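You operate a simulated robot arm through the tools that you are given. There is no shell and no other tool. Be economical: measure what you need, move in short steps, check, and stop when the job is done.

You are at the controls of a simulated robot arm. One attempt, no reset.

JOB
Brush the dusty filter clean in the zinc tray and stand it in the rack's free place.
Fine: lay it flat in the tray, dust up; put the brush back; leave the other filters.

It is judged by the outcome, as a careful person would: the job done as asked, and still so three seconds after it is handed in. It fails if anything else is knocked over, pushed out of place, dropped, spilled or broken.

ROBOT AND FRAMES
A 7-joint arm with a two-finger parallel gripper, fixed in place. Base frame: the origin is at the foot of the arm, x ahead of it, y to its left, z up. Readings come in m, rad, newtons and seconds.
With the tool pointing down near the work surface it reaches from about 0.1 to 0.38 m from the base axis. Its first joint turns from -2.007 to 2.007 rad. Payload 3.91 kg.
Tool frame: the origin (TCP) lies between the finger pads and is the grasp point; the fingertips stand 0.03 m ahead of it; z points along the fingers, y is the line along which they close. The gripper opens to 0.11 m. The fingers are 0.02 m wide and 0.01 m thick; the gripper's body (0.048 by 0.112 m) begins 0.055 m behind the TCP.
Orientation is that of the tool frame in the base frame, as a unit quaternion [x, y, z, w]. With the fingers straight down and closing along the base's y, the tool's x points along the base's -x, its y along +y and its z along -z.

CONTROLS
- The arm moves only by the tool play_rows. Its argument "steps" is a list of rows, each a list of 7 numbers: the shift along the tool's x, y, z in m, then the turn, a rotation vector about the tool's x, y, z in rad, then the gripper command, from -1 (shut) to 1 (fully open), values between in proportion. In form: [[tx, ty, tz, ax, ay, az, fingers], ...]. A call has 1 to 20 rows; each row shifts and turns the commanded pose from where the row before left it, along the tool's axes as they then stand. Each row takes 0.2 s and may step no farther than 0.05 m and 0.15 rad from the row before; otherwise, or with a gripper value out of range, the whole call is refused. Where a pose cannot be reached the arm comes as near as it can. A force on the tool above 90 N (or 10 N above the force at the start of the call, whichever is more), or a blocked arm, ends the call early, and 0.2 s more pass. Each finger travels about 0.108 m/s and halts on what it meets, pressing with about 35 N; the grip force reading is that of the motor and also rises with nothing between the fingers. The clock runs only during rows and for 0.2 s after the last one: add rows that do not move to give the fingers time. The reply holds the time, the measured pose of the TCP, the force on the tool along the base axes, the opening and the grip force, in the units named above and with some noise.
- Cameras (640 x 400 px; columns grow to the right, rows downward): "scene" is fixed at [0.0488, -0.499, 1.4809]; the picture's right is [0.88, -0.48, 0.00], its down [-0.20, -0.37, -0.91] and it looks along [0.43, 0.80, -0.42] (base axes); focal length 354 px, centre (320, 200). "wrist" rides on the gripper at [-0.036, 0, -0.057] in the tool frame; the picture's right is [0.00, -1.00, 0.00], its down [0.97, 0.00, -0.24] and it looks along [0.24, 0.00, 0.97] (tool axes); focal length 218 px, centre (320, 200). There is no depth. A picture from a camera that has moved, and an enlarged one, comes with that camera's place and axes in the base frame and with its lens.
- snapshot(camera): a new picture of that camera. No time passes.
- slide_trunk(by): slides the trunk up (or, below 0, down) by that many m; the arm rides with it, the base frame stays. It gives what a move gives, with no picture.
- enlarge(camera, box): a new picture of the part [left, top, right, bottom] of that camera's present view, enlarged. No time passes.
- hand_in(): hands the job in; it is judged then, once.

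Work in short steps. Places have to be worked out from the pictures, the camera data and where the tool is seen: move nearer, look again, correct. Check each grasp and each placing, and mend what went wrong. You have 120 turns and 84 pictures in all, those below and enlarged ones among them. Open the gripper and draw the arm clear of the work before you hand the job in, unless the task says otherwise; then end with one line.

The tools are called after "Emit:" as name(argument=value, ...) on one line, values as JSON. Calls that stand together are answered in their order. play_rows: Moves the arm, as the interface text tells. Its arguments: {"type":"object","properties":{"steps":{"type":"array","items":{"type":"array","items":{"type":"number"}}}},"required":["steps"]} The other tools are called the same way: slide_trunk (by) slides the trunk up or down; snapshot (camera) takes a picture; enlarge (camera, box) takes an enlarged picture of a part of a camera's view; hand_in () hands the job in.

At the start:

```text
t: 0.0
tcp_pos: [0.2547, 0.397, 1.2334]
tcp_rot: [0.0, 1.0, 0.0, 0.0]
contact_force: [0.1, 0.0, 0.6]
grip_width: 0.11
grip_force: 0.1
trunk travel left (down, up): [-0.8, 0.19]
```

scene: 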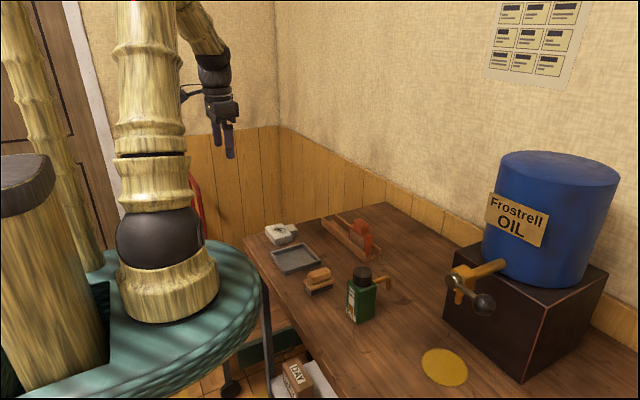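
wrist: 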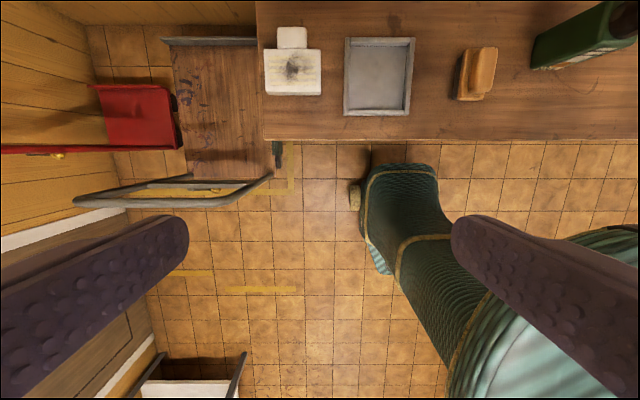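

I'll look closer at the table before moving.

Emit:
enlarge(camera="scene", box=[230, 190, 430, 330])

Emit:
enlarge(camera="wrist", box=[250, 0, 640, 150])

```text
2.86 times, centred on (330, 260) of scene
camera zoom: at [0.0488, -0.499, 1.4809], right [0.88, -0.48, 0.0], down [-0.2, -0.37, -0.91], along [0.43, 0.8, -0.42], focal length 1010 px, centre (291, 29)
```

zoom: 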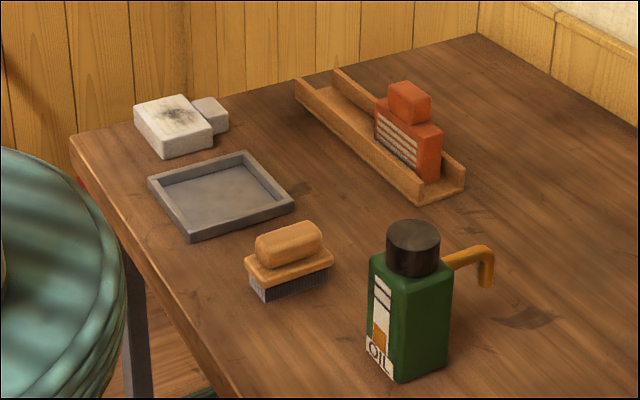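

```text
1.64 times, centred on (445, 75) of wrist
camera zoom: at [0.2909, 0.396, 1.2918], right [0.0, -1.0, 0.0], down [-0.97, 0.0, 0.24], along [-0.24, 0.0, -0.97], focal length 358 px, centre (115, 405)
```

zoom: 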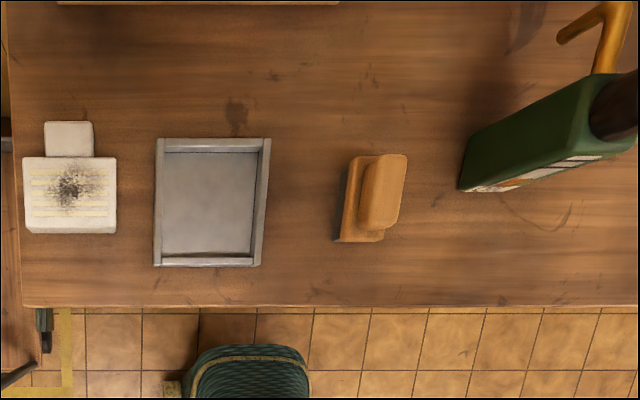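

The two pictures triangulate to a table top at z≈0.88, which doesn't match the stated 0.206. I'll do a small trunk slide and look again to see how the readings relate to the table.

Emit:
slide_trunk(by=-0.05)

Emit:
snapshot(camera="wrist")

Emit:
snapshot(camera="scene")

```text
t: 0.9
tcp_pos: [0.2542, 0.3965, 1.185]
tcp_rot: [0.0, 1.0, 0.001, 0.0]
contact_force: [-0.3, 0.0, -0.4]
grip_width: 0.1101
grip_force: 0.1
trunk travel left (down, up): [-0.75, 0.24]
```

```text
79 pictures are left
camera wrist: at [0.2908, 0.3958, 1.2419], right [0.0, -1.0, 0.0], down [-0.97, 0.0, 0.24], along [-0.24, 0.0, -0.97], focal length 218 px, centre (320, 200)
```

wrist: 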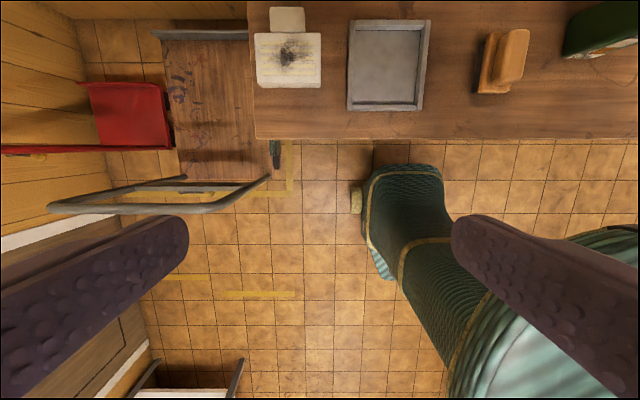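

```text
78 pictures are left
```

scene: 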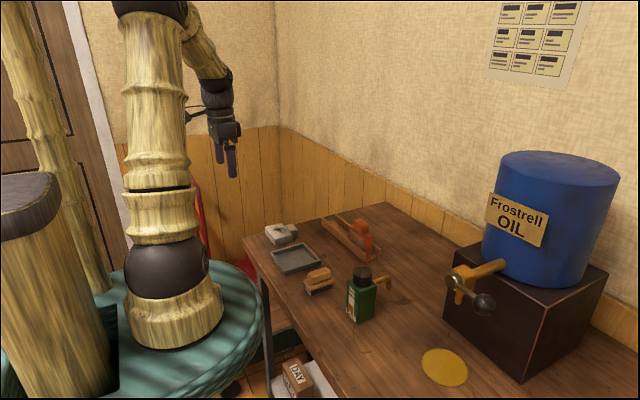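

The image scale changed with the slide, which confirms the table top is near z≈0.88. Next I'll test the reach by moving toward the filter at this height.

Emit:
play_rows(steps=[[-0.025, 0, 0, 0, 0, 0, 1], [-0.025, 0, 0, 0, 0, 0, 1], [-0.025, 0, 0, 0, 0, 0, 1], [-0.025, 0, 0, 0, 0, 0, 1], [0, 0, 0, 0, 0, 0, 1]])

Emit:
snapshot(camera="wrist")

```text
t: 2.1
tcp_pos: [0.3539, 0.3971, 1.1843]
tcp_rot: [0.001, 1.0, 0.0, 0.0]
contact_force: [-1.0, -1.1, 0.1]
grip_width: 0.1098
grip_force: 0.0
trunk travel left (down, up): [-0.75, 0.24]
```

```text
77 pictures are left
camera wrist: at [0.3908, 0.3963, 1.2424], right [0.0, -1.0, 0.0], down [-0.97, 0.0, 0.24], along [-0.24, 0.0, -0.97], focal length 218 px, centre (320, 200)
```

wrist: 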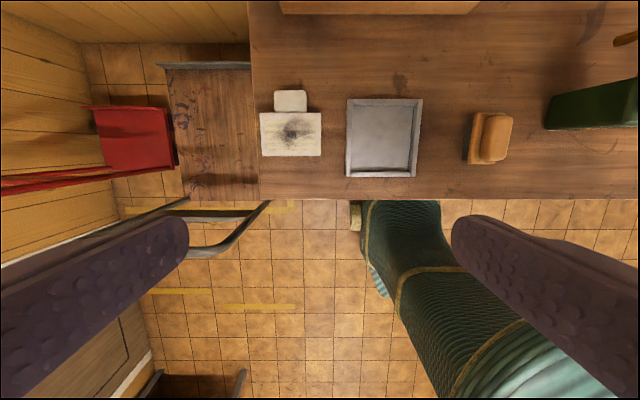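

Radius 0.53 is fine at this height, and the table top computes to about z=0.88. I'll go farther forward to look at the rack and the other objects.

Emit:
play_rows(steps=[[-0.03, -0.03, 0, 0, 0, 0, 1], [-0.03, -0.03, 0, 0, 0, 0, 1], [-0.03, -0.03, 0, 0, 0, 0, 1], [-0.03, -0.03, 0, 0, 0, 0, 1], [0, 0, 0, 0, 0, 0, 1]])

Emit:
snapshot(camera="wrist")

Emit:
enlarge(camera="scene", box=[310, 195, 410, 265])

```text
t: 3.3
tcp_pos: [0.4738, 0.2775, 1.184]
tcp_rot: [0.0, 1.0, 0.0, 0.001]
contact_force: [0.6, -0.5, -1.1]
grip_width: 0.1101
grip_force: 0.1
trunk travel left (down, up): [-0.75, 0.24]
```

```text
76 pictures are left
camera wrist: at [0.5106, 0.2766, 1.2415], right [0.0, -1.0, 0.0], down [-0.97, 0.0, 0.24], along [-0.24, 0.0, -0.97], focal length 218 px, centre (320, 200)
```

wrist: 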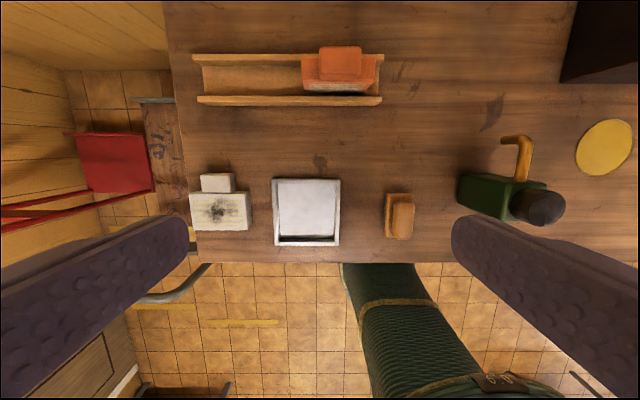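

```text
5.71 times, centred on (360, 230) of scene
camera zoom: at [0.0488, -0.499, 1.4809], right [0.88, -0.48, 0.0], down [-0.2, -0.37, -0.91], along [0.43, 0.8, -0.42], focal length 2020 px, centre (91, 29)
```

zoom: 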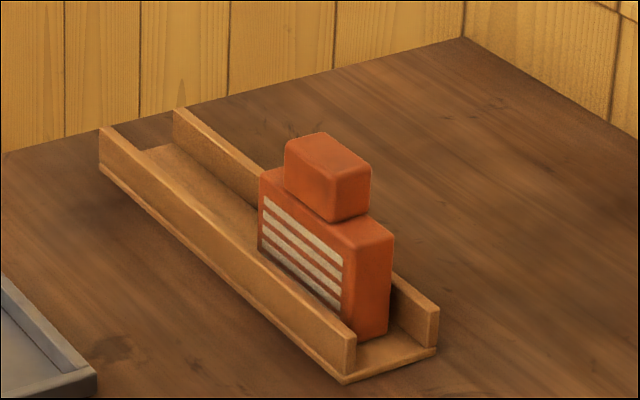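

Dirt mark parallax puts the table top at z≈0.874. The filter body is near (0.41, 0.44) with its tab at (0.454, 0.44), and the rack is a channel along y with its left part free. I'll move over the filter and lower the trunk for a closer look.

Emit:
play_rows(steps=[[0.014, 0.04, 0, 0, 0, 0, 1], [0.014, 0.04, 0, 0, 0, 0, 1], [0.013, 0.04, 0, 0, 0, 0, 1], [0.013, 0.04, 0, 0, 0, 0, 1], [0, 0, 0, 0, 0, 0, 1]])

Emit:
slide_trunk(by=-0.12)

Emit:
snapshot(camera="wrist")

Emit:
snapshot(camera="scene")

```text
t: 4.5
tcp_pos: [0.4202, 0.4361, 1.1851]
tcp_rot: [-0.001, 1.0, 0.0, 0.0]
contact_force: [0.4, 0.4, -0.2]
grip_width: 0.1098
grip_force: 0.1
trunk travel left (down, up): [-0.75, 0.24]
```

```text
t: 6.0
tcp_pos: [0.4198, 0.4362, 1.063]
tcp_rot: [0.0, 1.0, 0.0, 0.0]
contact_force: [-0.7, 0.9, -0.2]
grip_width: 0.11
grip_force: 0.1
trunk travel left (down, up): [-0.63, 0.36]
```

```text
74 pictures are left
camera wrist: at [0.4574, 0.4356, 1.121], right [0.0, -1.0, 0.0], down [-0.97, 0.0, 0.24], along [-0.24, 0.0, -0.97], focal length 218 px, centre (320, 200)
```

wrist: 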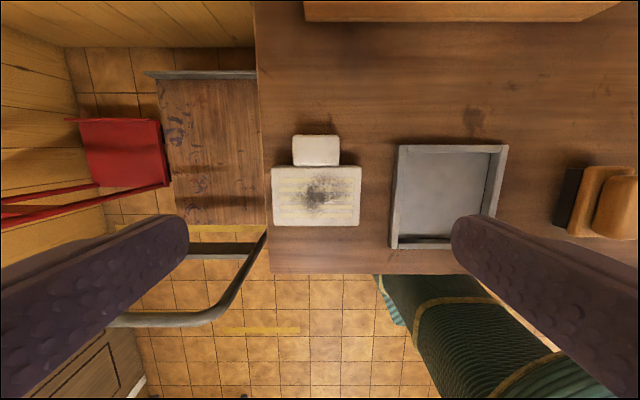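

```text
73 pictures are left
```

scene: 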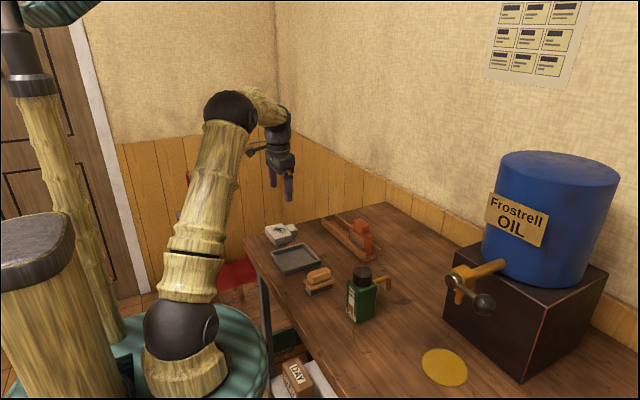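

Tab centre computes to (0.453, 0.439), about 47 mm wide and 30 mm long. I'll align over it and descend partway, then check from the side.

Emit:
play_rows(steps=[[-0.0332, 0.003, 0, 0, 0, 0, 0.7], [0, 0, 0.03, 0, 0, 0, 0.6], [0, 0, 0.03, 0, 0, 0, 0.6], [0, 0, 0.03, 0, 0, 0, 0.6], [0, 0, 0.02, 0, 0, 0, 0.6], [0, 0, 0, 0, 0, 0, 0.6]])

Emit:
snapshot(camera="wrist")

Emit:
enlarge(camera="scene", box=[230, 190, 330, 280])

```text
t: 7.4
tcp_pos: [0.454, 0.4405, 0.9534]
tcp_rot: [0.001, 1.0, 0.0, 0.0]
contact_force: [0.9, 0.2, -0.4]
grip_width: 0.0879
grip_force: 0.0
trunk travel left (down, up): [-0.63, 0.36]
```

```text
72 pictures are left
camera wrist: at [0.4905, 0.4383, 1.011], right [0.0, -1.0, 0.0], down [-0.97, 0.0, 0.24], along [-0.24, 0.0, -0.97], focal length 218 px, centre (320, 200)
```

wrist: 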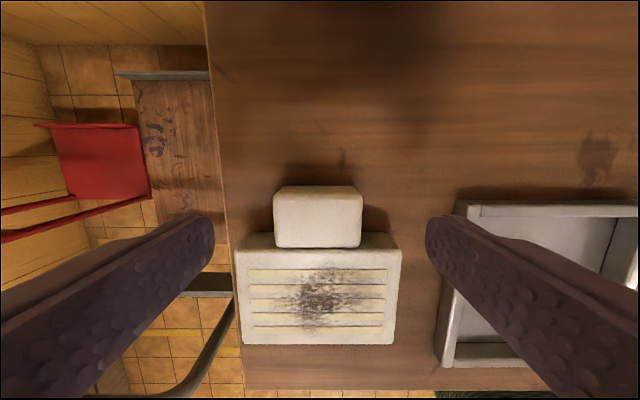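

```text
4.44 times, centred on (280, 235) of scene
camera zoom: at [0.0488, -0.499, 1.4809], right [0.88, -0.48, 0.0], down [-0.2, -0.37, -0.91], along [0.43, 0.8, -0.42], focal length 1571 px, centre (498, 44)
```

zoom: 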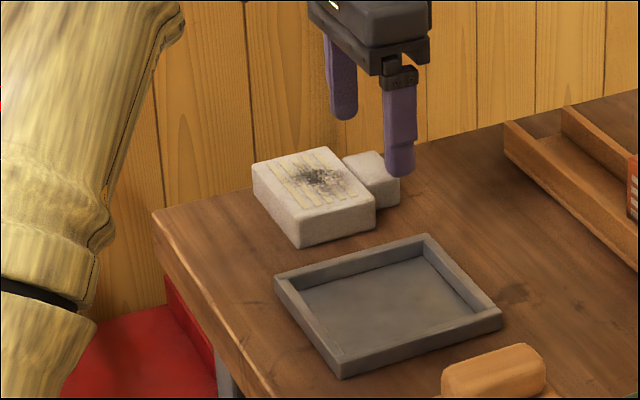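

Fingers straddle the tab and are centred on it within about 1 mm. I'll descend so the fingertips stay about 6 mm above the table, then close.

Emit:
play_rows(steps=[[0, 0, 0.02, 0, 0, 0, 0.6], [0, 0, 0.02, 0, 0, 0, 0.6], [0, 0, 0, 0, 0, 0, 0.6], [0, 0, 0, 0, 0, 0, 0.2], [0, 0, 0, 0, 0, 0, -0.2], [0, 0, 0, 0, 0, 0, -0.5], [0, 0, 0, 0, 0, 0, -0.5]])

Emit:
enlarge(camera="scene", box=[230, 190, 330, 280])

```text
t: 9.0
tcp_pos: [0.4539, 0.4377, 0.9141]
tcp_rot: [-0.001, 1.0, 0.0, 0.0]
contact_force: [0.2, -0.3, 0.5]
grip_width: 0.0449
grip_force: 35.0
trunk travel left (down, up): [-0.63, 0.36]
```

```text
4.44 times, centred on (280, 235) of scene
camera zoom: at [0.0488, -0.499, 1.4809], right [0.88, -0.48, 0.0], down [-0.2, -0.37, -0.91], along [0.43, 0.8, -0.42], focal length 1571 px, centre (498, 44)
```

zoom: 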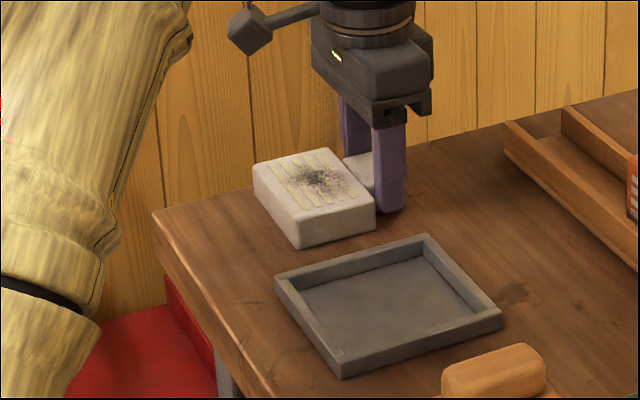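

The grip reads 45 mm at 35 N, so the tab is held. I'll lift 45 mm, check, and carry it toward the tray, whose centre I compute at (0.401, 0.2995).

Emit:
play_rows(steps=[[0, 0, -0.02, 0, 0, 0, -0.5], [0, 0, -0.025, 0, 0, 0, -0.5], [0.008, -0.035, 0, 0, 0, 0, -0.5], [0.008, -0.035, 0, 0, 0, 0, -0.5], [0.008, -0.035, 0, 0, 0, 0, -0.5], [0, -0.034, 0, 0, 0, 0, -0.5], [0, 0, 0, 0, 0, 0, -0.5]])

Emit:
snapshot(camera="wrist")

Emit:
enlarge(camera="scene", box=[240, 200, 340, 290])

```text
t: 10.6
tcp_pos: [0.4292, 0.3004, 0.9586]
tcp_rot: [-0.001, 1.0, 0.0, 0.001]
contact_force: [-0.7, -0.1, -1.2]
grip_width: 0.0451
grip_force: 35.1
trunk travel left (down, up): [-0.63, 0.36]
```

```text
69 pictures are left
camera wrist: at [0.4668, 0.2985, 1.0158], right [0.0, -1.0, 0.0], down [-0.97, 0.0, 0.24], along [-0.24, 0.0, -0.97], focal length 218 px, centre (320, 200)
```

wrist: 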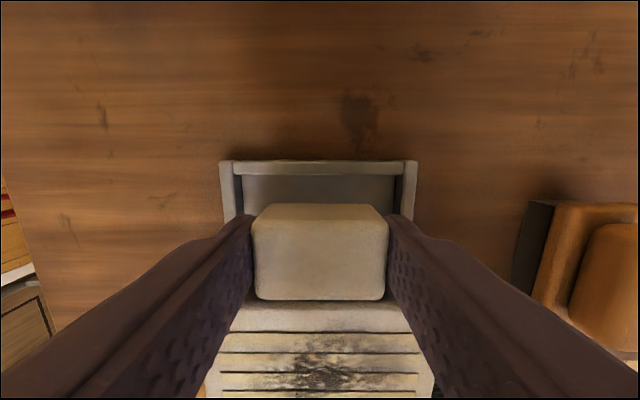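

```text
4.44 times, centred on (290, 245) of scene
camera zoom: at [0.0488, -0.499, 1.4809], right [0.88, -0.48, 0.0], down [-0.2, -0.37, -0.91], along [0.43, 0.8, -0.42], focal length 1571 px, centre (453, 0)
```

zoom: 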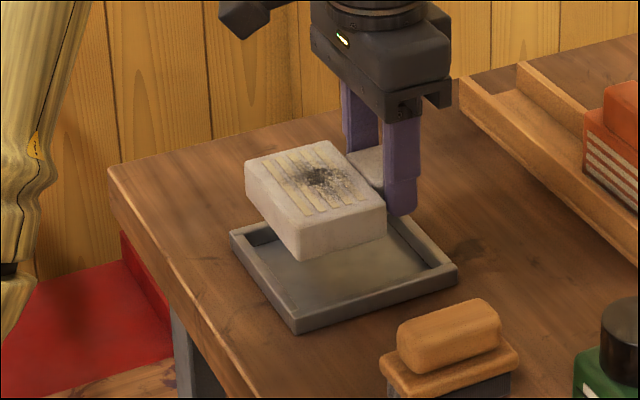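

Tray and filter are aligned, with about 5 mm of margin on each side. I'll lower gently.

Emit:
play_rows(steps=[[0, 0, 0.015, 0, 0, 0, -0.5], [0, 0, 0.015, 0, 0, 0, -0.5], [0, 0, 0.005, 0, 0, 0, -0.5], [0, 0, 0, 0, 0, 0, -0.5]])

Emit:
enlarge(camera="scene", box=[240, 200, 340, 290])

Emit:
snapshot(camera="wrist")

```text
t: 11.6
tcp_pos: [0.43, 0.301, 0.9229]
tcp_rot: [0.001, 1.0, 0.0, 0.0]
contact_force: [0.1, -0.2, -0.1]
grip_width: 0.0453
grip_force: 35.3
trunk travel left (down, up): [-0.63, 0.36]
```

```text
4.44 times, centred on (290, 245) of scene
camera zoom: at [0.0488, -0.499, 1.4809], right [0.88, -0.48, 0.0], down [-0.2, -0.37, -0.91], along [0.43, 0.8, -0.42], focal length 1571 px, centre (453, 0)
```

zoom: 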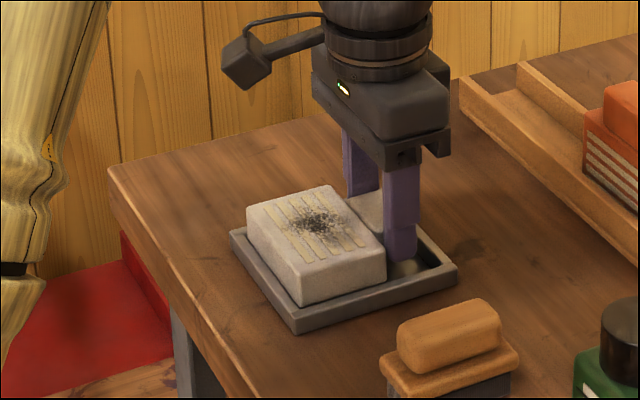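

```text
66 pictures are left
camera wrist: at [0.4666, 0.2994, 0.9807], right [0.0, -1.0, 0.0], down [-0.97, 0.0, 0.24], along [-0.24, 0.0, -0.97], focal length 218 px, centre (320, 200)
```

wrist: 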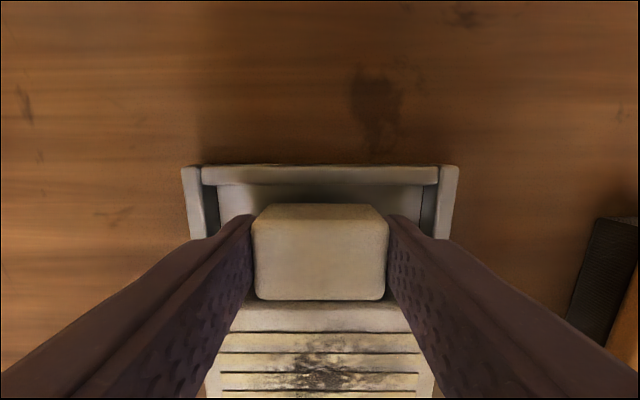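

Good fit. I'll lower in 2 mm steps until I feel contact with the tray floor.

Emit:
play_rows(steps=[[0, 0, 0.002, 0, 0, 0, -0.5], [0, 0, 0, 0, 0, 0, -0.5]])

Emit:
play_rows(steps=[[0, 0, 0.002, 0, 0, 0, -0.5], [0, 0, 0, 0, 0, 0, -0.5]])

```text
t: 12.2
tcp_pos: [0.4299, 0.2996, 0.9231]
tcp_rot: [0.001, 1.0, 0.0, 0.0]
contact_force: [-0.5, 0.0, -1.4]
grip_width: 0.0449
grip_force: 35.3
trunk travel left (down, up): [-0.63, 0.36]
```

```text
t: 12.8
tcp_pos: [0.4299, 0.2996, 0.9207]
tcp_rot: [0.0, 1.0, 0.0, 0.0]
contact_force: [-0.2, 0.8, -0.9]
grip_width: 0.0453
grip_force: 34.8
trunk travel left (down, up): [-0.63, 0.36]
```

Emit:
play_rows(steps=[[0, 0, 0.002, 0, 0, 0, -0.5], [0, 0, 0, 0, 0, 0, -0.5]])

Emit:
enlarge(camera="scene", box=[260, 220, 320, 280])

```text
t: 13.4
tcp_pos: [0.4294, 0.2997, 0.9184]
tcp_rot: [-0.001, 1.0, 0.0, 0.0]
contact_force: [-0.1, -0.3, -0.9]
grip_width: 0.0452
grip_force: 35.3
trunk travel left (down, up): [-0.63, 0.36]
```

```text
6.67 times, centred on (290, 250) of scene
camera zoom: at [0.0488, -0.499, 1.4809], right [0.88, -0.48, 0.0], down [-0.2, -0.37, -0.91], along [0.43, 0.8, -0.42], focal length 2356 px, centre (520, -133)
```

zoom: 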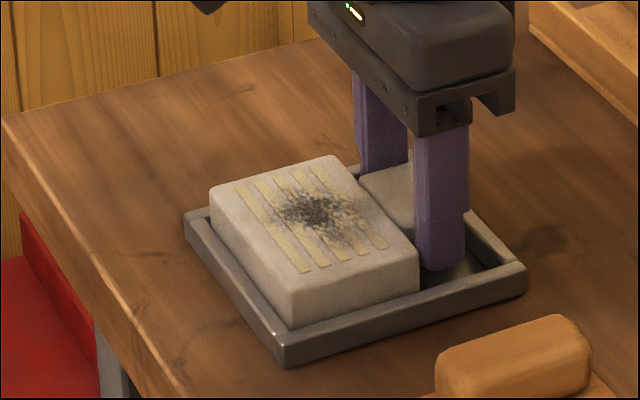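

No contact yet. I'll keep lowering a little at a time.

Emit:
play_rows(steps=[[0, 0, 0.0015, 0, 0, 0, -0.5], [0, 0, 0, 0, 0, 0, -0.5]])

Emit:
play_rows(steps=[[0, 0, 0.001, 0, 0, 0, -0.5], [0, 0, 0, 0, 0, 0, -0.5]])

```text
t: 14.0
tcp_pos: [0.4291, 0.2998, 0.9156]
tcp_rot: [0.001, 1.0, 0.001, 0.0]
contact_force: [0.2, 0.2, -0.8]
grip_width: 0.0448
grip_force: 35.6
trunk travel left (down, up): [-0.63, 0.36]
```

```text
t: 14.6
tcp_pos: [0.4287, 0.3, 0.9151]
tcp_rot: [0.0, 1.0, 0.0, 0.0]
contact_force: [-1.2, 0.3, -1.1]
grip_width: 0.045
grip_force: 35.3
trunk travel left (down, up): [-0.63, 0.36]
```

Emit:
play_rows(steps=[[0, 0, 0.001, 0, 0, 0, -0.5], [0, 0, 0, 0, 0, 0, -0.5], [0, 0, 0, 0, 0, 0, -0.5]])

Emit:
snapshot(camera="wrist")

```text
t: 15.4
tcp_pos: [0.4285, 0.3007, 0.9146]
tcp_rot: [0.0, 1.0, 0.0, 0.0]
contact_force: [-0.9, 0.4, -1.0]
grip_width: 0.0449
grip_force: 34.4
trunk travel left (down, up): [-0.63, 0.36]
```

```text
64 pictures are left
camera wrist: at [0.4663, 0.2997, 0.9713], right [0.0, -1.0, 0.0], down [-0.97, 0.0, 0.24], along [-0.24, 0.0, -0.97], focal length 218 px, centre (320, 200)
```

wrist: 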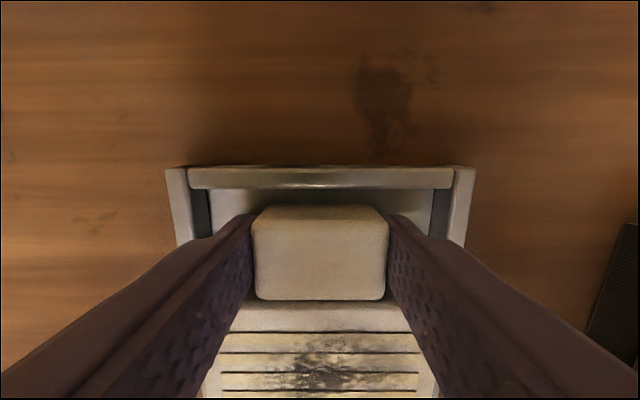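

The tab has shifted slightly in the grip, so the filter is about on the floor of the tray. I'll release, opening just enough to clear, and rise.

Emit:
play_rows(steps=[[0, 0, 0, 0, 0, 0, -0.1], [0, 0, 0, 0, 0, 0, 0.1], [0, 0, 0, 0, 0, 0, 0.25], [0, 0, 0, 0, 0, 0, 0.25], [0, 0, -0.03, 0, 0, 0, 0.25], [0, 0, -0.03, 0, 0, 0, 0.25], [0, 0, -0.03, 0, 0, 0, 0.25], [0, 0, -0.02, 0, 0, 0, 0.25]])

Emit:
snapshot(camera="wrist")

Emit:
enlarge(camera="scene", box=[260, 210, 360, 310])

```text
t: 17.2
tcp_pos: [0.4301, 0.3, 1.0244]
tcp_rot: [0.0, 1.0, 0.0, 0.0]
contact_force: [0.0, -0.1, 0.0]
grip_width: 0.0687
grip_force: 0.0
trunk travel left (down, up): [-0.63, 0.36]
```

```text
63 pictures are left
camera wrist: at [0.4663, 0.3001, 1.082], right [0.0, -1.0, 0.0], down [-0.97, 0.0, 0.24], along [-0.24, 0.0, -0.97], focal length 218 px, centre (320, 200)
```

wrist: 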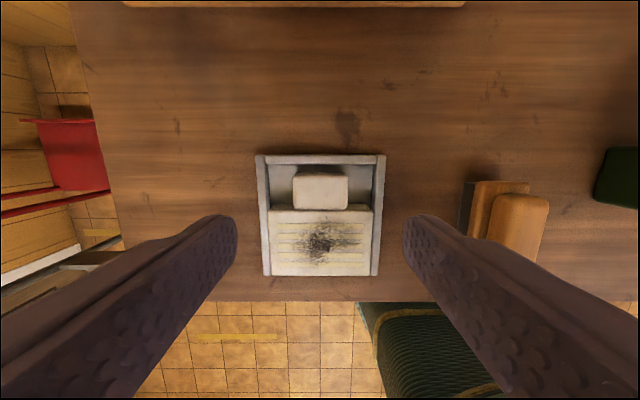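

```text
4.00 times, centred on (310, 260) of scene
camera zoom: at [0.0488, -0.499, 1.4809], right [0.88, -0.48, 0.0], down [-0.2, -0.37, -0.91], along [0.43, 0.8, -0.42], focal length 1414 px, centre (360, -40)
```

zoom: 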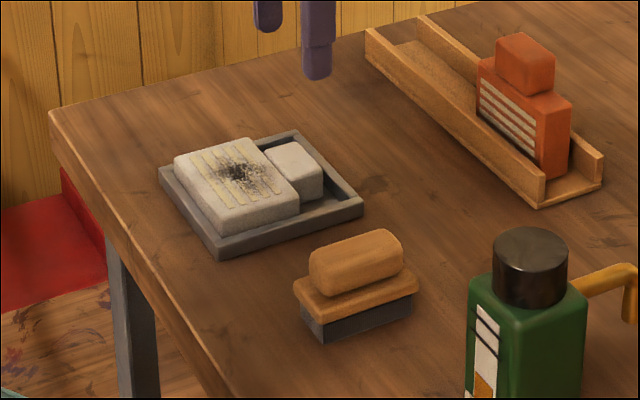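

The filter lies flat in the tray, dust up. Next I'll move over the brush, near (0.41, 0.155), to measure it.

Emit:
play_rows(steps=[[0.01, -0.04, 0, 0, 0, 0, 0.4], [0.01, -0.04, 0, 0, 0, 0, 0.4], [0, -0.04, 0, 0, 0, 0, 0.4], [0, -0.025, 0, 0, 0, 0, 0.4], [0, 0, 0, 0, 0, 0, 0.4]])

Emit:
snapshot(camera="wrist")

Emit:
enlarge(camera="scene", box=[280, 230, 360, 310])

```text
t: 18.4
tcp_pos: [0.4102, 0.1543, 1.0246]
tcp_rot: [0.0, 1.0, 0.0, 0.0]
contact_force: [0.3, 0.2, -1.2]
grip_width: 0.0771
grip_force: 0.2
trunk travel left (down, up): [-0.63, 0.36]
```

```text
61 pictures are left
camera wrist: at [0.4466, 0.1549, 1.0819], right [0.0, -1.0, 0.0], down [-0.97, 0.0, 0.24], along [-0.24, 0.0, -0.97], focal length 218 px, centre (320, 200)
```

wrist: 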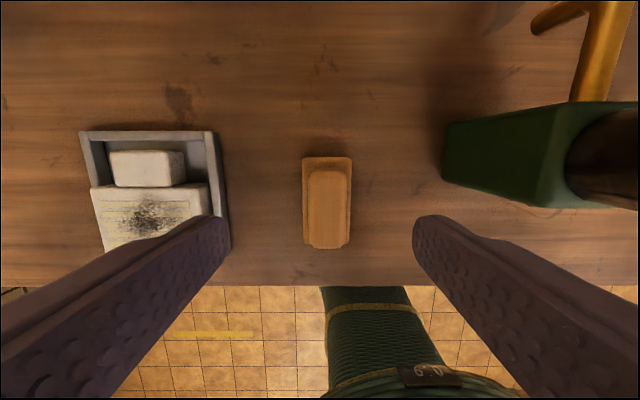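

```text
5.00 times, centred on (320, 270) of scene
camera zoom: at [0.0488, -0.499, 1.4809], right [0.88, -0.48, 0.0], down [-0.2, -0.37, -0.91], along [0.43, 0.8, -0.42], focal length 1767 px, centre (320, -150)
```

zoom: 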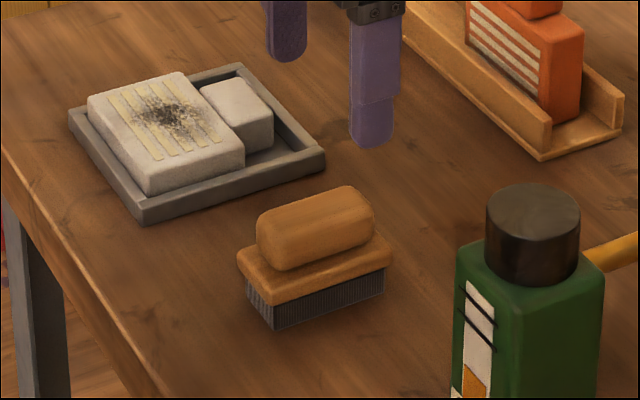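

Brush centre is (0.40, 0.149), aligned with x; the block top should be around z≈0.903 and the handle top ≈0.93. I'll descend with the fingertips staying just above the block.

Emit:
play_rows(steps=[[0.01, -0.0055, 0, 0, 0, 0, 0.4], [0, 0, 0.03, 0, 0, 0, 0.4], [0, 0, 0.03, 0, 0, 0, 0.3], [0, 0, 0.015, 0, 0, 0, 0.2], [0, 0, 0, 0, 0, 0, 0.2]])

Emit:
snapshot(camera="wrist")

Emit:
enlarge(camera="scene", box=[290, 240, 350, 300])

```text
t: 19.6
tcp_pos: [0.3985, 0.1508, 0.9488]
tcp_rot: [0.0, 1.0, 0.001, 0.0]
contact_force: [0.9, -0.3, -0.4]
grip_width: 0.066
grip_force: 0.1
trunk travel left (down, up): [-0.63, 0.36]
```

```text
59 pictures are left
camera wrist: at [0.4359, 0.1488, 1.0066], right [0.0, -1.0, 0.0], down [-0.97, 0.0, 0.24], along [-0.24, 0.0, -0.97], focal length 218 px, centre (320, 200)
```

wrist: 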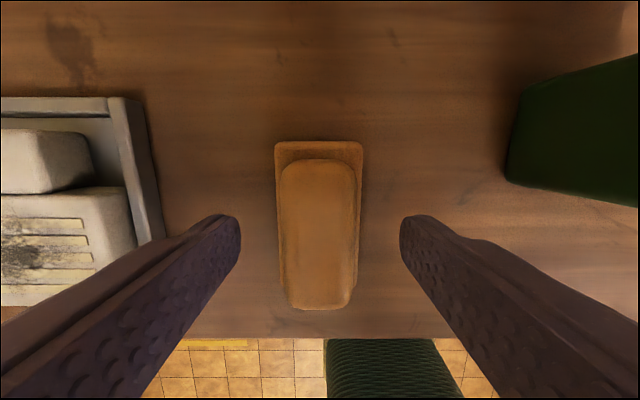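

```text
6.67 times, centred on (320, 270) of scene
camera zoom: at [0.0488, -0.499, 1.4809], right [0.88, -0.48, 0.0], down [-0.2, -0.37, -0.91], along [0.43, 0.8, -0.42], focal length 2356 px, centre (320, -267)
```

zoom: 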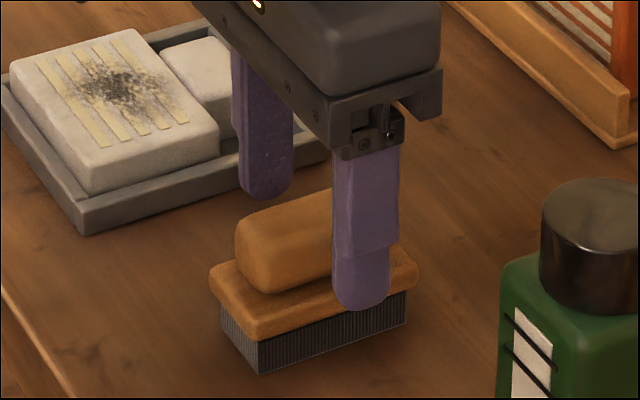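

Well centred. I'll descend 9 mm and close.

Emit:
play_rows(steps=[[0, 0, 0.009, 0, 0, 0, 0.2], [0, 0, 0, 0, 0, 0, 0.1], [0, 0, 0, 0, 0, 0, -0.3], [0, 0, 0, 0, 0, 0, -0.7], [0, 0, 0, 0, 0, 0, -0.7], [0, 0, 0, 0, 0, 0, -0.7]])

Emit:
enlarge(camera="scene", box=[290, 240, 350, 300])

```text
t: 21.0
tcp_pos: [0.3995, 0.1497, 0.9409]
tcp_rot: [0.0, 1.0, 0.001, 0.0]
contact_force: [0.8, 0.5, 0.0]
grip_width: 0.0271
grip_force: 34.6
trunk travel left (down, up): [-0.63, 0.36]
```

```text
6.67 times, centred on (320, 270) of scene
camera zoom: at [0.0488, -0.499, 1.4809], right [0.88, -0.48, 0.0], down [-0.2, -0.37, -0.91], along [0.43, 0.8, -0.42], focal length 2356 px, centre (320, -267)
```

zoom: 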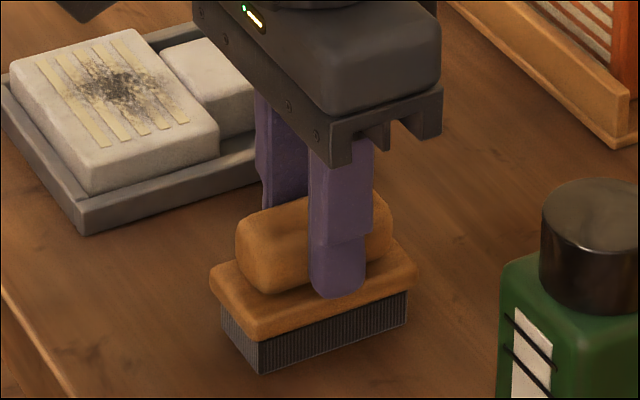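

The brush is held at 27 mm; at rest its TCP was (0.3995, 0.1497, 0.9405), which I'll use for putting it back. I'll lift and carry it above the dust at about (0.384, 0.300).

Emit:
play_rows(steps=[[0, 0, -0.02, 0, 0, 0, -0.7], [0, 0, -0.03, 0, 0, 0, -0.7], [0, 0, -0.02, 0, 0, 0, -0.7], [0.005, 0.04, 0, 0, 0, 0, -0.7], [0.005, 0.04, 0, 0, 0, 0, -0.7], [0.005, 0.04, 0, 0, 0, 0, -0.7], [0, 0.03, 0, 0, 0, 0, -0.7], [0, 0, 0.02, 0, 0, 0, -0.7], [0, 0, 0, 0, 0, 0, -0.7]])

Emit:
snapshot(camera="wrist")

Emit:
enlarge(camera="scene", box=[250, 210, 350, 290])

```text
t: 23.0
tcp_pos: [0.3845, 0.3001, 0.9895]
tcp_rot: [0.0, 1.0, 0.0, 0.0]
contact_force: [1.1, 0.0, -1.4]
grip_width: 0.0273
grip_force: 35.1
trunk travel left (down, up): [-0.63, 0.36]
```

```text
56 pictures are left
camera wrist: at [0.421, 0.2994, 1.0474], right [0.0, -1.0, 0.0], down [-0.97, 0.0, 0.24], along [-0.24, 0.0, -0.97], focal length 218 px, centre (320, 200)
```

wrist: 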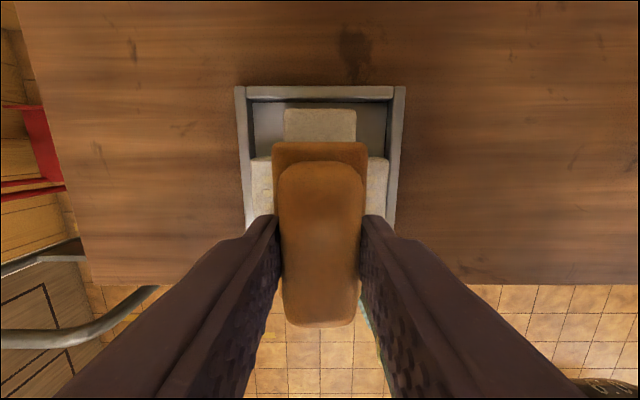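

```text
5.00 times, centred on (300, 250) of scene
camera zoom: at [0.0488, -0.499, 1.4809], right [0.88, -0.48, 0.0], down [-0.2, -0.37, -0.91], along [0.43, 0.8, -0.42], focal length 1767 px, centre (420, -50)
```

zoom: 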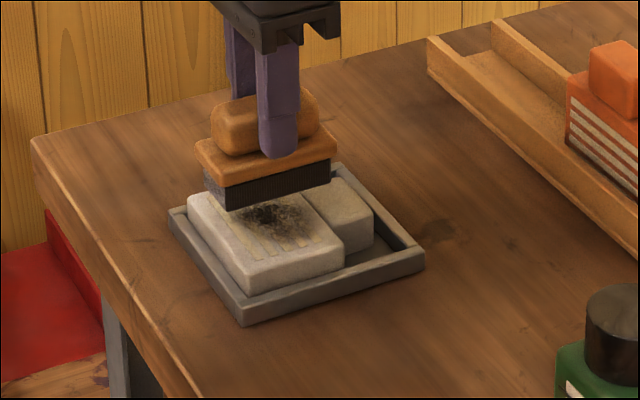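

Bristles are about 15 mm above the filter. I'll lower gradually, watching the force.

Emit:
play_rows(steps=[[0, 0, 0.012, 0, 0, 0, -0.7], [0, 0, 0, 0, 0, 0, -0.7]])

Emit:
play_rows(steps=[[0, 0, 0.002, 0, 0, 0, -0.7], [0, 0, 0, 0, 0, 0, -0.7]])

Emit:
play_rows(steps=[[0, 0, 0.002, 0, 0, 0, -0.7], [0, 0, 0, 0, 0, 0, -0.7]])

Emit:
enlarge(camera="scene", box=[260, 220, 320, 280])

```text
t: 23.6
tcp_pos: [0.3842, 0.299, 0.9782]
tcp_rot: [0.0, 1.0, 0.0, 0.0]
contact_force: [-0.9, 0.5, -0.9]
grip_width: 0.0273
grip_force: 34.9
trunk travel left (down, up): [-0.63, 0.36]
```

```text
t: 24.2
tcp_pos: [0.3846, 0.2994, 0.9772]
tcp_rot: [0.0, 1.0, 0.0, -0.001]
contact_force: [-0.4, 0.5, -0.8]
grip_width: 0.0274
grip_force: 34.9
trunk travel left (down, up): [-0.63, 0.36]
```

```text
t: 24.8
tcp_pos: [0.3844, 0.3006, 0.9737]
tcp_rot: [0.0, 1.0, 0.0, 0.001]
contact_force: [-0.1, 0.4, -1.2]
grip_width: 0.0273
grip_force: 35.0
trunk travel left (down, up): [-0.63, 0.36]
```

```text
6.67 times, centred on (290, 250) of scene
camera zoom: at [0.0488, -0.499, 1.4809], right [0.88, -0.48, 0.0], down [-0.2, -0.37, -0.91], along [0.43, 0.8, -0.42], focal length 2356 px, centre (520, -133)
```

zoom: 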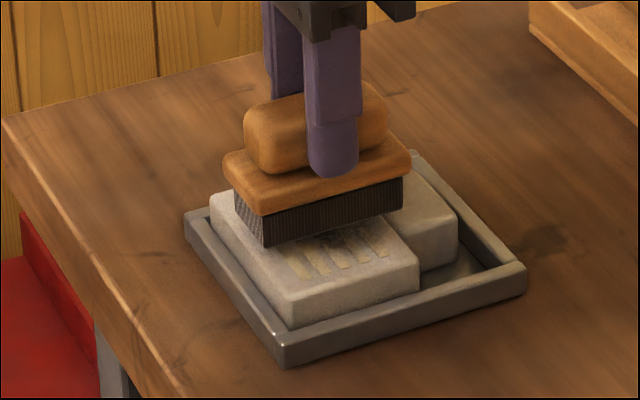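

Emit:
play_rows(steps=[[0, 0, 0.0015, 0, 0, 0, -0.7], [0, 0, 0, 0, 0, 0, -0.7]])

Emit:
play_rows(steps=[[0, 0, 0.0015, 0, 0, 0, -0.7], [0, 0, 0, 0, 0, 0, -0.7]])

```text
t: 25.4
tcp_pos: [0.3851, 0.2999, 0.9737]
tcp_rot: [0.0, 1.0, 0.0, 0.0]
contact_force: [-0.2, -0.2, -0.6]
grip_width: 0.0272
grip_force: 34.7
trunk travel left (down, up): [-0.63, 0.36]
```

```text
t: 26.0
tcp_pos: [0.3851, 0.2989, 0.9705]
tcp_rot: [0.0, 1.0, 0.0, 0.0]
contact_force: [-0.2, 0.2, -0.7]
grip_width: 0.0273
grip_force: 35.3
trunk travel left (down, up): [-0.63, 0.36]
```

No contact force yet. I'll take a closer look.

Emit:
enlarge(camera="scene", box=[270, 230, 310, 270])

Emit:
play_rows(steps=[[0, 0, 0.0015, 0, 0, 0, -0.7], [0, 0, 0, 0, 0, 0, -0.7]])

```text
10.00 times, centred on (290, 250) of scene
camera zoom: at [0.0488, -0.499, 1.4809], right [0.88, -0.48, 0.0], down [-0.2, -0.37, -0.91], along [0.43, 0.8, -0.42], focal length 3535 px, centre (620, -300)
```

zoom: 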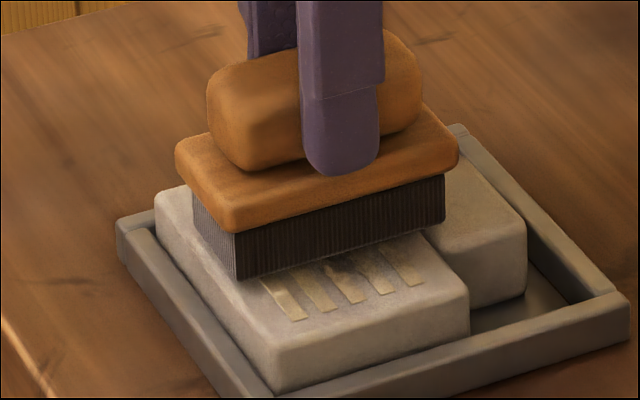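

```text
t: 26.6
tcp_pos: [0.3854, 0.3001, 0.9702]
tcp_rot: [0.0, 1.0, 0.0, -0.001]
contact_force: [-0.1, -0.2, 0.3]
grip_width: 0.0274
grip_force: 34.7
trunk travel left (down, up): [-0.63, 0.36]
```

Emit:
play_rows(steps=[[0, 0, 0.001, 0, 0, 0, -0.7], [0, 0, 0, 0, 0, 0, -0.7]])

```text
t: 27.2
tcp_pos: [0.3847, 0.2988, 0.9684]
tcp_rot: [0.0, 1.0, 0.0, 0.0]
contact_force: [0.1, -0.5, -0.9]
grip_width: 0.0274
grip_force: 34.5
trunk travel left (down, up): [-0.63, 0.36]
```

Emit:
play_rows(steps=[[0, 0, 0.001, 0, 0, 0, -0.7], [0, -0.01, 0, 0, 0, 0, -0.7], [0, -0.01, 0, 0, 0, 0, -0.7]])

Emit:
enlarge(camera="scene", box=[265, 225, 315, 275])

```text
t: 28.0
tcp_pos: [0.3839, 0.2793, 0.9679]
tcp_rot: [0.001, 1.0, -0.001, 0.0]
contact_force: [-0.5, -0.2, 0.5]
grip_width: 0.0269
grip_force: 35.3
trunk travel left (down, up): [-0.63, 0.36]
```

```text
8.00 times, centred on (290, 250) of scene
camera zoom: at [0.0488, -0.499, 1.4809], right [0.88, -0.48, 0.0], down [-0.2, -0.37, -0.91], along [0.43, 0.8, -0.42], focal length 2828 px, centre (560, -200)
```

zoom: 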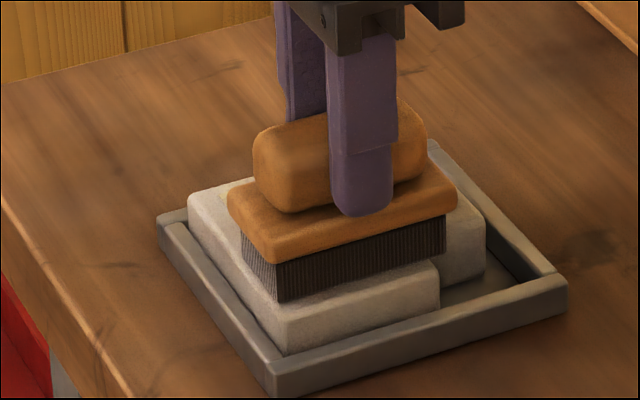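

I'll press 1 mm deeper and stroke back toward the left.

Emit:
play_rows(steps=[[0, 0, 0.001, 0, 0, 0, -0.7], [0, 0.01, 0, 0, 0, 0, -0.7], [0, 0.01, 0, 0, 0, 0, -0.7], [0, 0.01, 0, 0, 0, 0, -0.7], [0, 0.01, 0, 0, 0, 0, -0.7]])

Emit:
enlarge(camera="scene", box=[265, 225, 315, 275])

```text
t: 29.2
tcp_pos: [0.3842, 0.3173, 0.9676]
tcp_rot: [0.001, 1.0, 0.001, 0.001]
contact_force: [0.1, -5.4, 17.6]
grip_width: 0.0271
grip_force: 34.8
trunk travel left (down, up): [-0.63, 0.36]
```

```text
8.00 times, centred on (290, 250) of scene
camera zoom: at [0.0488, -0.499, 1.4809], right [0.88, -0.48, 0.0], down [-0.2, -0.37, -0.91], along [0.43, 0.8, -0.42], focal length 2828 px, centre (560, -200)
```

zoom: 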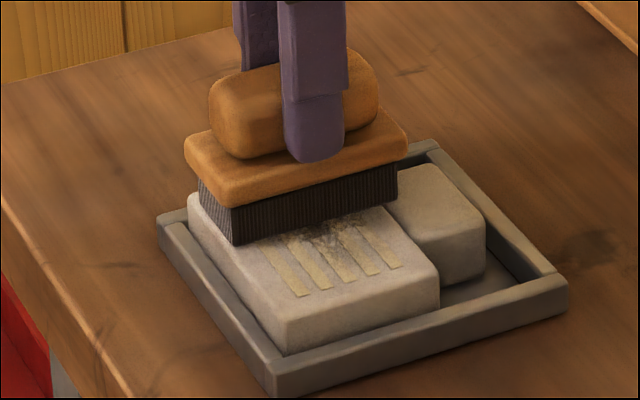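

Contact now: about 17 N down and 5 N of friction, with the filter and tray still in place. I'll ease off 0.5 mm and do full strokes.

Emit:
play_rows(steps=[[0, 0, -0.0005, 0, 0, 0, -0.7], [0, -0.01, 0, 0, 0, 0, -0.7], [0, -0.01, 0, 0, 0, 0, -0.7], [0, -0.01, 0, 0, 0, 0, -0.7], [0, -0.01, 0, 0, 0, 0, -0.7], [0, -0.005, 0, 0, 0, 0, -0.7]])

Emit:
play_rows(steps=[[0, 0.01, 0, 0, 0, 0, -0.7], [0, 0.01, 0, 0, 0, 0, -0.7], [0, 0.01, 0, 0, 0, 0, -0.7], [0, 0.01, 0, 0, 0, 0, -0.7], [0, 0.01, 0, 0, 0, 0, -0.7]])

Emit:
enlarge(camera="scene", box=[265, 225, 315, 275])

```text
t: 30.6
tcp_pos: [0.3839, 0.2758, 0.9674]
tcp_rot: [0.0, 1.0, 0.001, 0.001]
contact_force: [0.2, 6.4, 17.3]
grip_width: 0.0271
grip_force: 35.0
trunk travel left (down, up): [-0.63, 0.36]
```

```text
t: 31.8
tcp_pos: [0.3838, 0.3254, 0.9686]
tcp_rot: [0.001, 1.0, 0.0, 0.001]
contact_force: [0.0, -3.1, 12.1]
grip_width: 0.027
grip_force: 35.2
trunk travel left (down, up): [-0.63, 0.36]
```

```text
8.00 times, centred on (290, 250) of scene
camera zoom: at [0.0488, -0.499, 1.4809], right [0.88, -0.48, 0.0], down [-0.2, -0.37, -0.91], along [0.43, 0.8, -0.42], focal length 2828 px, centre (560, -200)
```

zoom: 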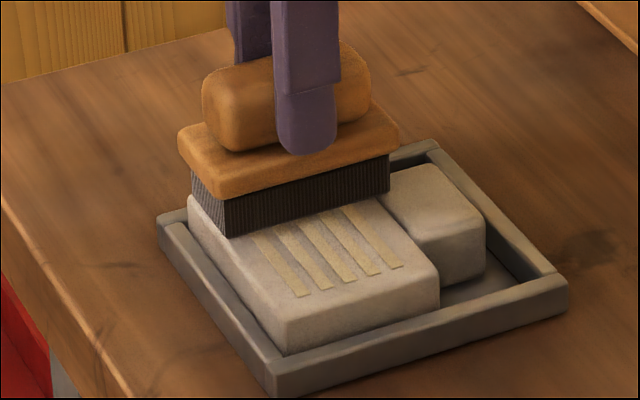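

The dust is coming off. I'll do one more round of strokes, then lift and inspect.

Emit:
play_rows(steps=[[0, -0.01, 0, 0, 0, 0, -0.7], [0, -0.01, 0, 0, 0, 0, -0.7], [0, -0.01, 0, 0, 0, 0, -0.7], [0, -0.01, 0, 0, 0, 0, -0.7], [0, -0.01, 0, 0, 0, 0, -0.7], [0, 0.01, 0, 0, 0, 0, -0.7], [0, 0.01, 0, 0, 0, 0, -0.7], [0, 0.01, 0, 0, 0, 0, -0.7], [0, 0.01, 0, 0, 0, 0, -0.7], [0, 0.01, 0, 0, 0, 0, -0.7], [0, -0.01, 0, 0, 0, 0, -0.7], [0, -0.01, 0, 0, 0, 0, -0.7], [0, -0.01, 0, 0, 0, 0, -0.7], [0, -0.01, 0, 0, 0, 0, -0.7], [0, -0.01, 0, 0, 0, 0, -0.7], [0, 0, -0.02, 0, 0, 0, -0.7], [0, 0, -0.03, 0, 0, 0, -0.7], [0, -0.04, 0, 0, 0, 0, -0.7], [0, -0.04, 0, 0, 0, 0, -0.7], [0, 0, 0, 0, 0, 0, -0.7]])

Emit:
enlarge(camera="scene", box=[260, 215, 340, 285])

Emit:
snapshot(camera="wrist")

```text
t: 36.0
tcp_pos: [0.3842, 0.1967, 1.0161]
tcp_rot: [0.0, 1.0, 0.0, -0.001]
contact_force: [-0.8, 0.2, -1.1]
grip_width: 0.0271
grip_force: 35.0
trunk travel left (down, up): [-0.63, 0.36]
```

```text
5.71 times, centred on (300, 250) of scene
camera zoom: at [0.0488, -0.499, 1.4809], right [0.88, -0.48, 0.0], down [-0.2, -0.37, -0.91], along [0.43, 0.8, -0.42], focal length 2020 px, centre (434, -86)
```

zoom: 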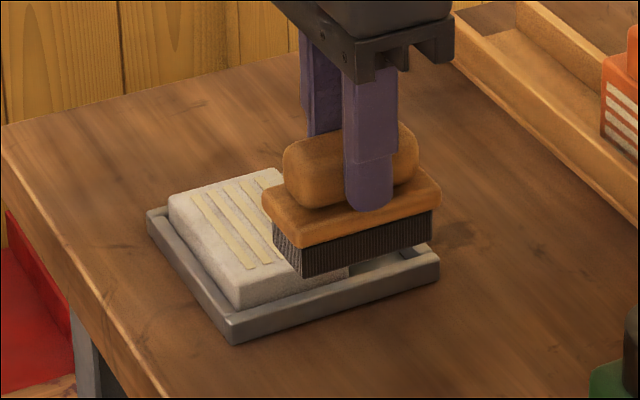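

```text
48 pictures are left
camera wrist: at [0.421, 0.1946, 1.074], right [0.0, -1.0, 0.0], down [-0.97, 0.0, 0.24], along [-0.24, 0.0, -0.97], focal length 218 px, centre (320, 200)
```

wrist: 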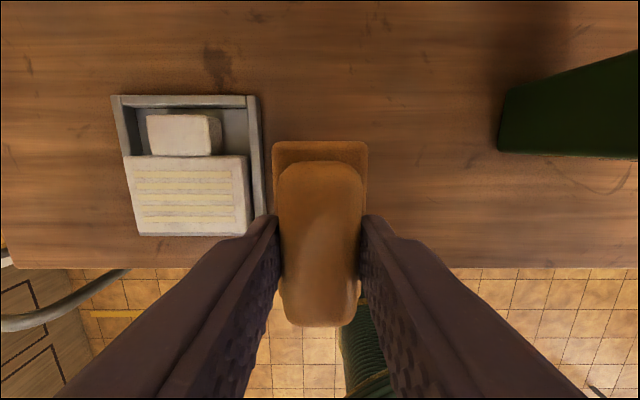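

The dust looks gone. I'll enlarge once to be sure.

Emit:
enlarge(camera="wrist", box=[100, 85, 270, 245])

```text
2.50 times, centred on (185, 165) of wrist
camera zoom: at [0.421, 0.1946, 1.074], right [0.0, -1.0, 0.0], down [-0.97, 0.0, 0.24], along [-0.24, 0.0, -0.97], focal length 546 px, centre (658, 288)
```

zoom: 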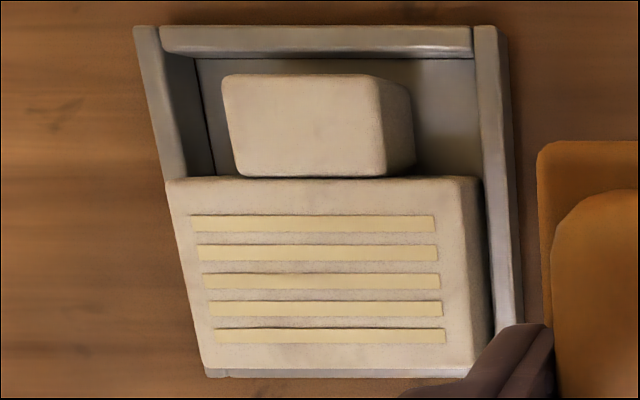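

The filter is clean. I'll return the brush to its recorded spot by reversing the commanded moves (x +0.015, y −0.045, down about 0.077).

Emit:
play_rows(steps=[[-0.015, -0.025, 0, 0, 0, 0, -0.7], [0, -0.02, 0, 0, 0, 0, -0.7], [0, 0, 0.03, 0, 0, 0, -0.7], [0, 0, 0.03, 0, 0, 0, -0.7], [0, 0, 0.013, 0, 0, 0, -0.7], [0, 0, 0, 0, 0, 0, -0.7]])

Emit:
enlarge(camera="scene", box=[290, 240, 350, 300])

```text
t: 37.4
tcp_pos: [0.3989, 0.15, 0.9446]
tcp_rot: [0.001, 1.0, 0.0, 0.001]
contact_force: [-0.1, -1.0, -1.2]
grip_width: 0.0273
grip_force: 35.6
trunk travel left (down, up): [-0.63, 0.36]
```

```text
6.67 times, centred on (320, 270) of scene
camera zoom: at [0.0488, -0.499, 1.4809], right [0.88, -0.48, 0.0], down [-0.2, -0.37, -0.91], along [0.43, 0.8, -0.42], focal length 2356 px, centre (320, -267)
```

zoom: 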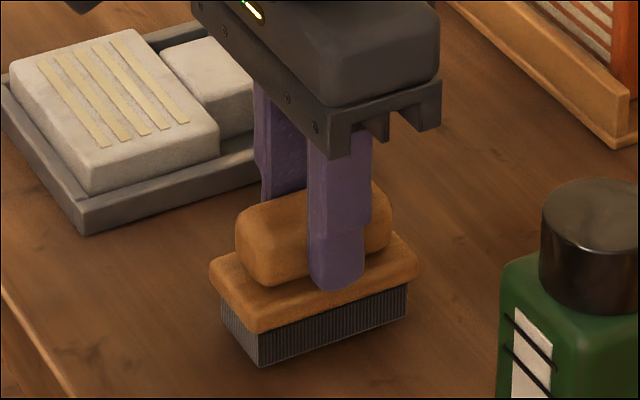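

It's about 4 mm above its original place and in line with it. I'll lower the rest, then release and rise.

Emit:
play_rows(steps=[[0, 0, 0.002, 0, 0, 0, -0.7], [0, 0, 0.0015, 0, 0, 0, -0.7], [0, 0, 0, 0, 0, 0, -0.7]])

Emit:
play_rows(steps=[[0, 0, 0.0005, 0, 0, 0, -0.7], [0, 0, 0, 0, 0, 0, -0.3], [0, 0, 0, 0, 0, 0, 0.0], [0, 0, 0, 0, 0, 0, 0.2], [0, 0, 0, 0, 0, 0, 0.2], [0, 0, -0.03, 0, 0, 0, 0.2], [0, 0, -0.03, 0, 0, 0, 0.2], [0, 0, -0.03, 0, 0, 0, 0.2], [0, 0, 0, 0, 0, 0, 0.2]])

Emit:
enlarge(camera="scene", box=[290, 240, 350, 300])

```text
t: 38.2
tcp_pos: [0.3996, 0.1499, 0.941]
tcp_rot: [0.0, 1.0, 0.0, 0.0]
contact_force: [-0.2, 0.6, 0.5]
grip_width: 0.0272
grip_force: 35.4
trunk travel left (down, up): [-0.63, 0.36]
```

```text
t: 40.2
tcp_pos: [0.3999, 0.1495, 1.0322]
tcp_rot: [0.0, 1.0, 0.0, 0.0]
contact_force: [-0.8, -0.3, 0.3]
grip_width: 0.0661
grip_force: 0.1
trunk travel left (down, up): [-0.63, 0.36]
```

```text
6.67 times, centred on (320, 270) of scene
camera zoom: at [0.0488, -0.499, 1.4809], right [0.88, -0.48, 0.0], down [-0.2, -0.37, -0.91], along [0.43, 0.8, -0.42], focal length 2356 px, centre (320, -267)
```

zoom: 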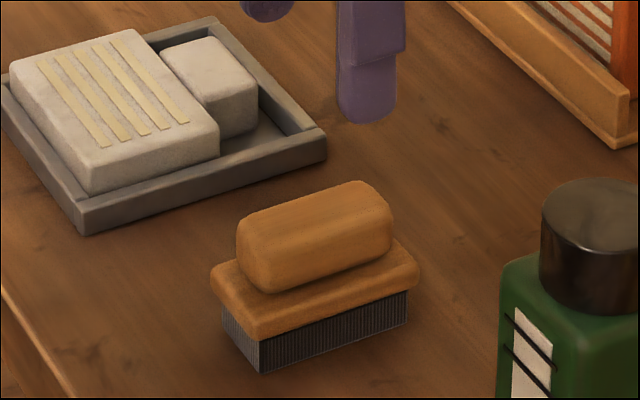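

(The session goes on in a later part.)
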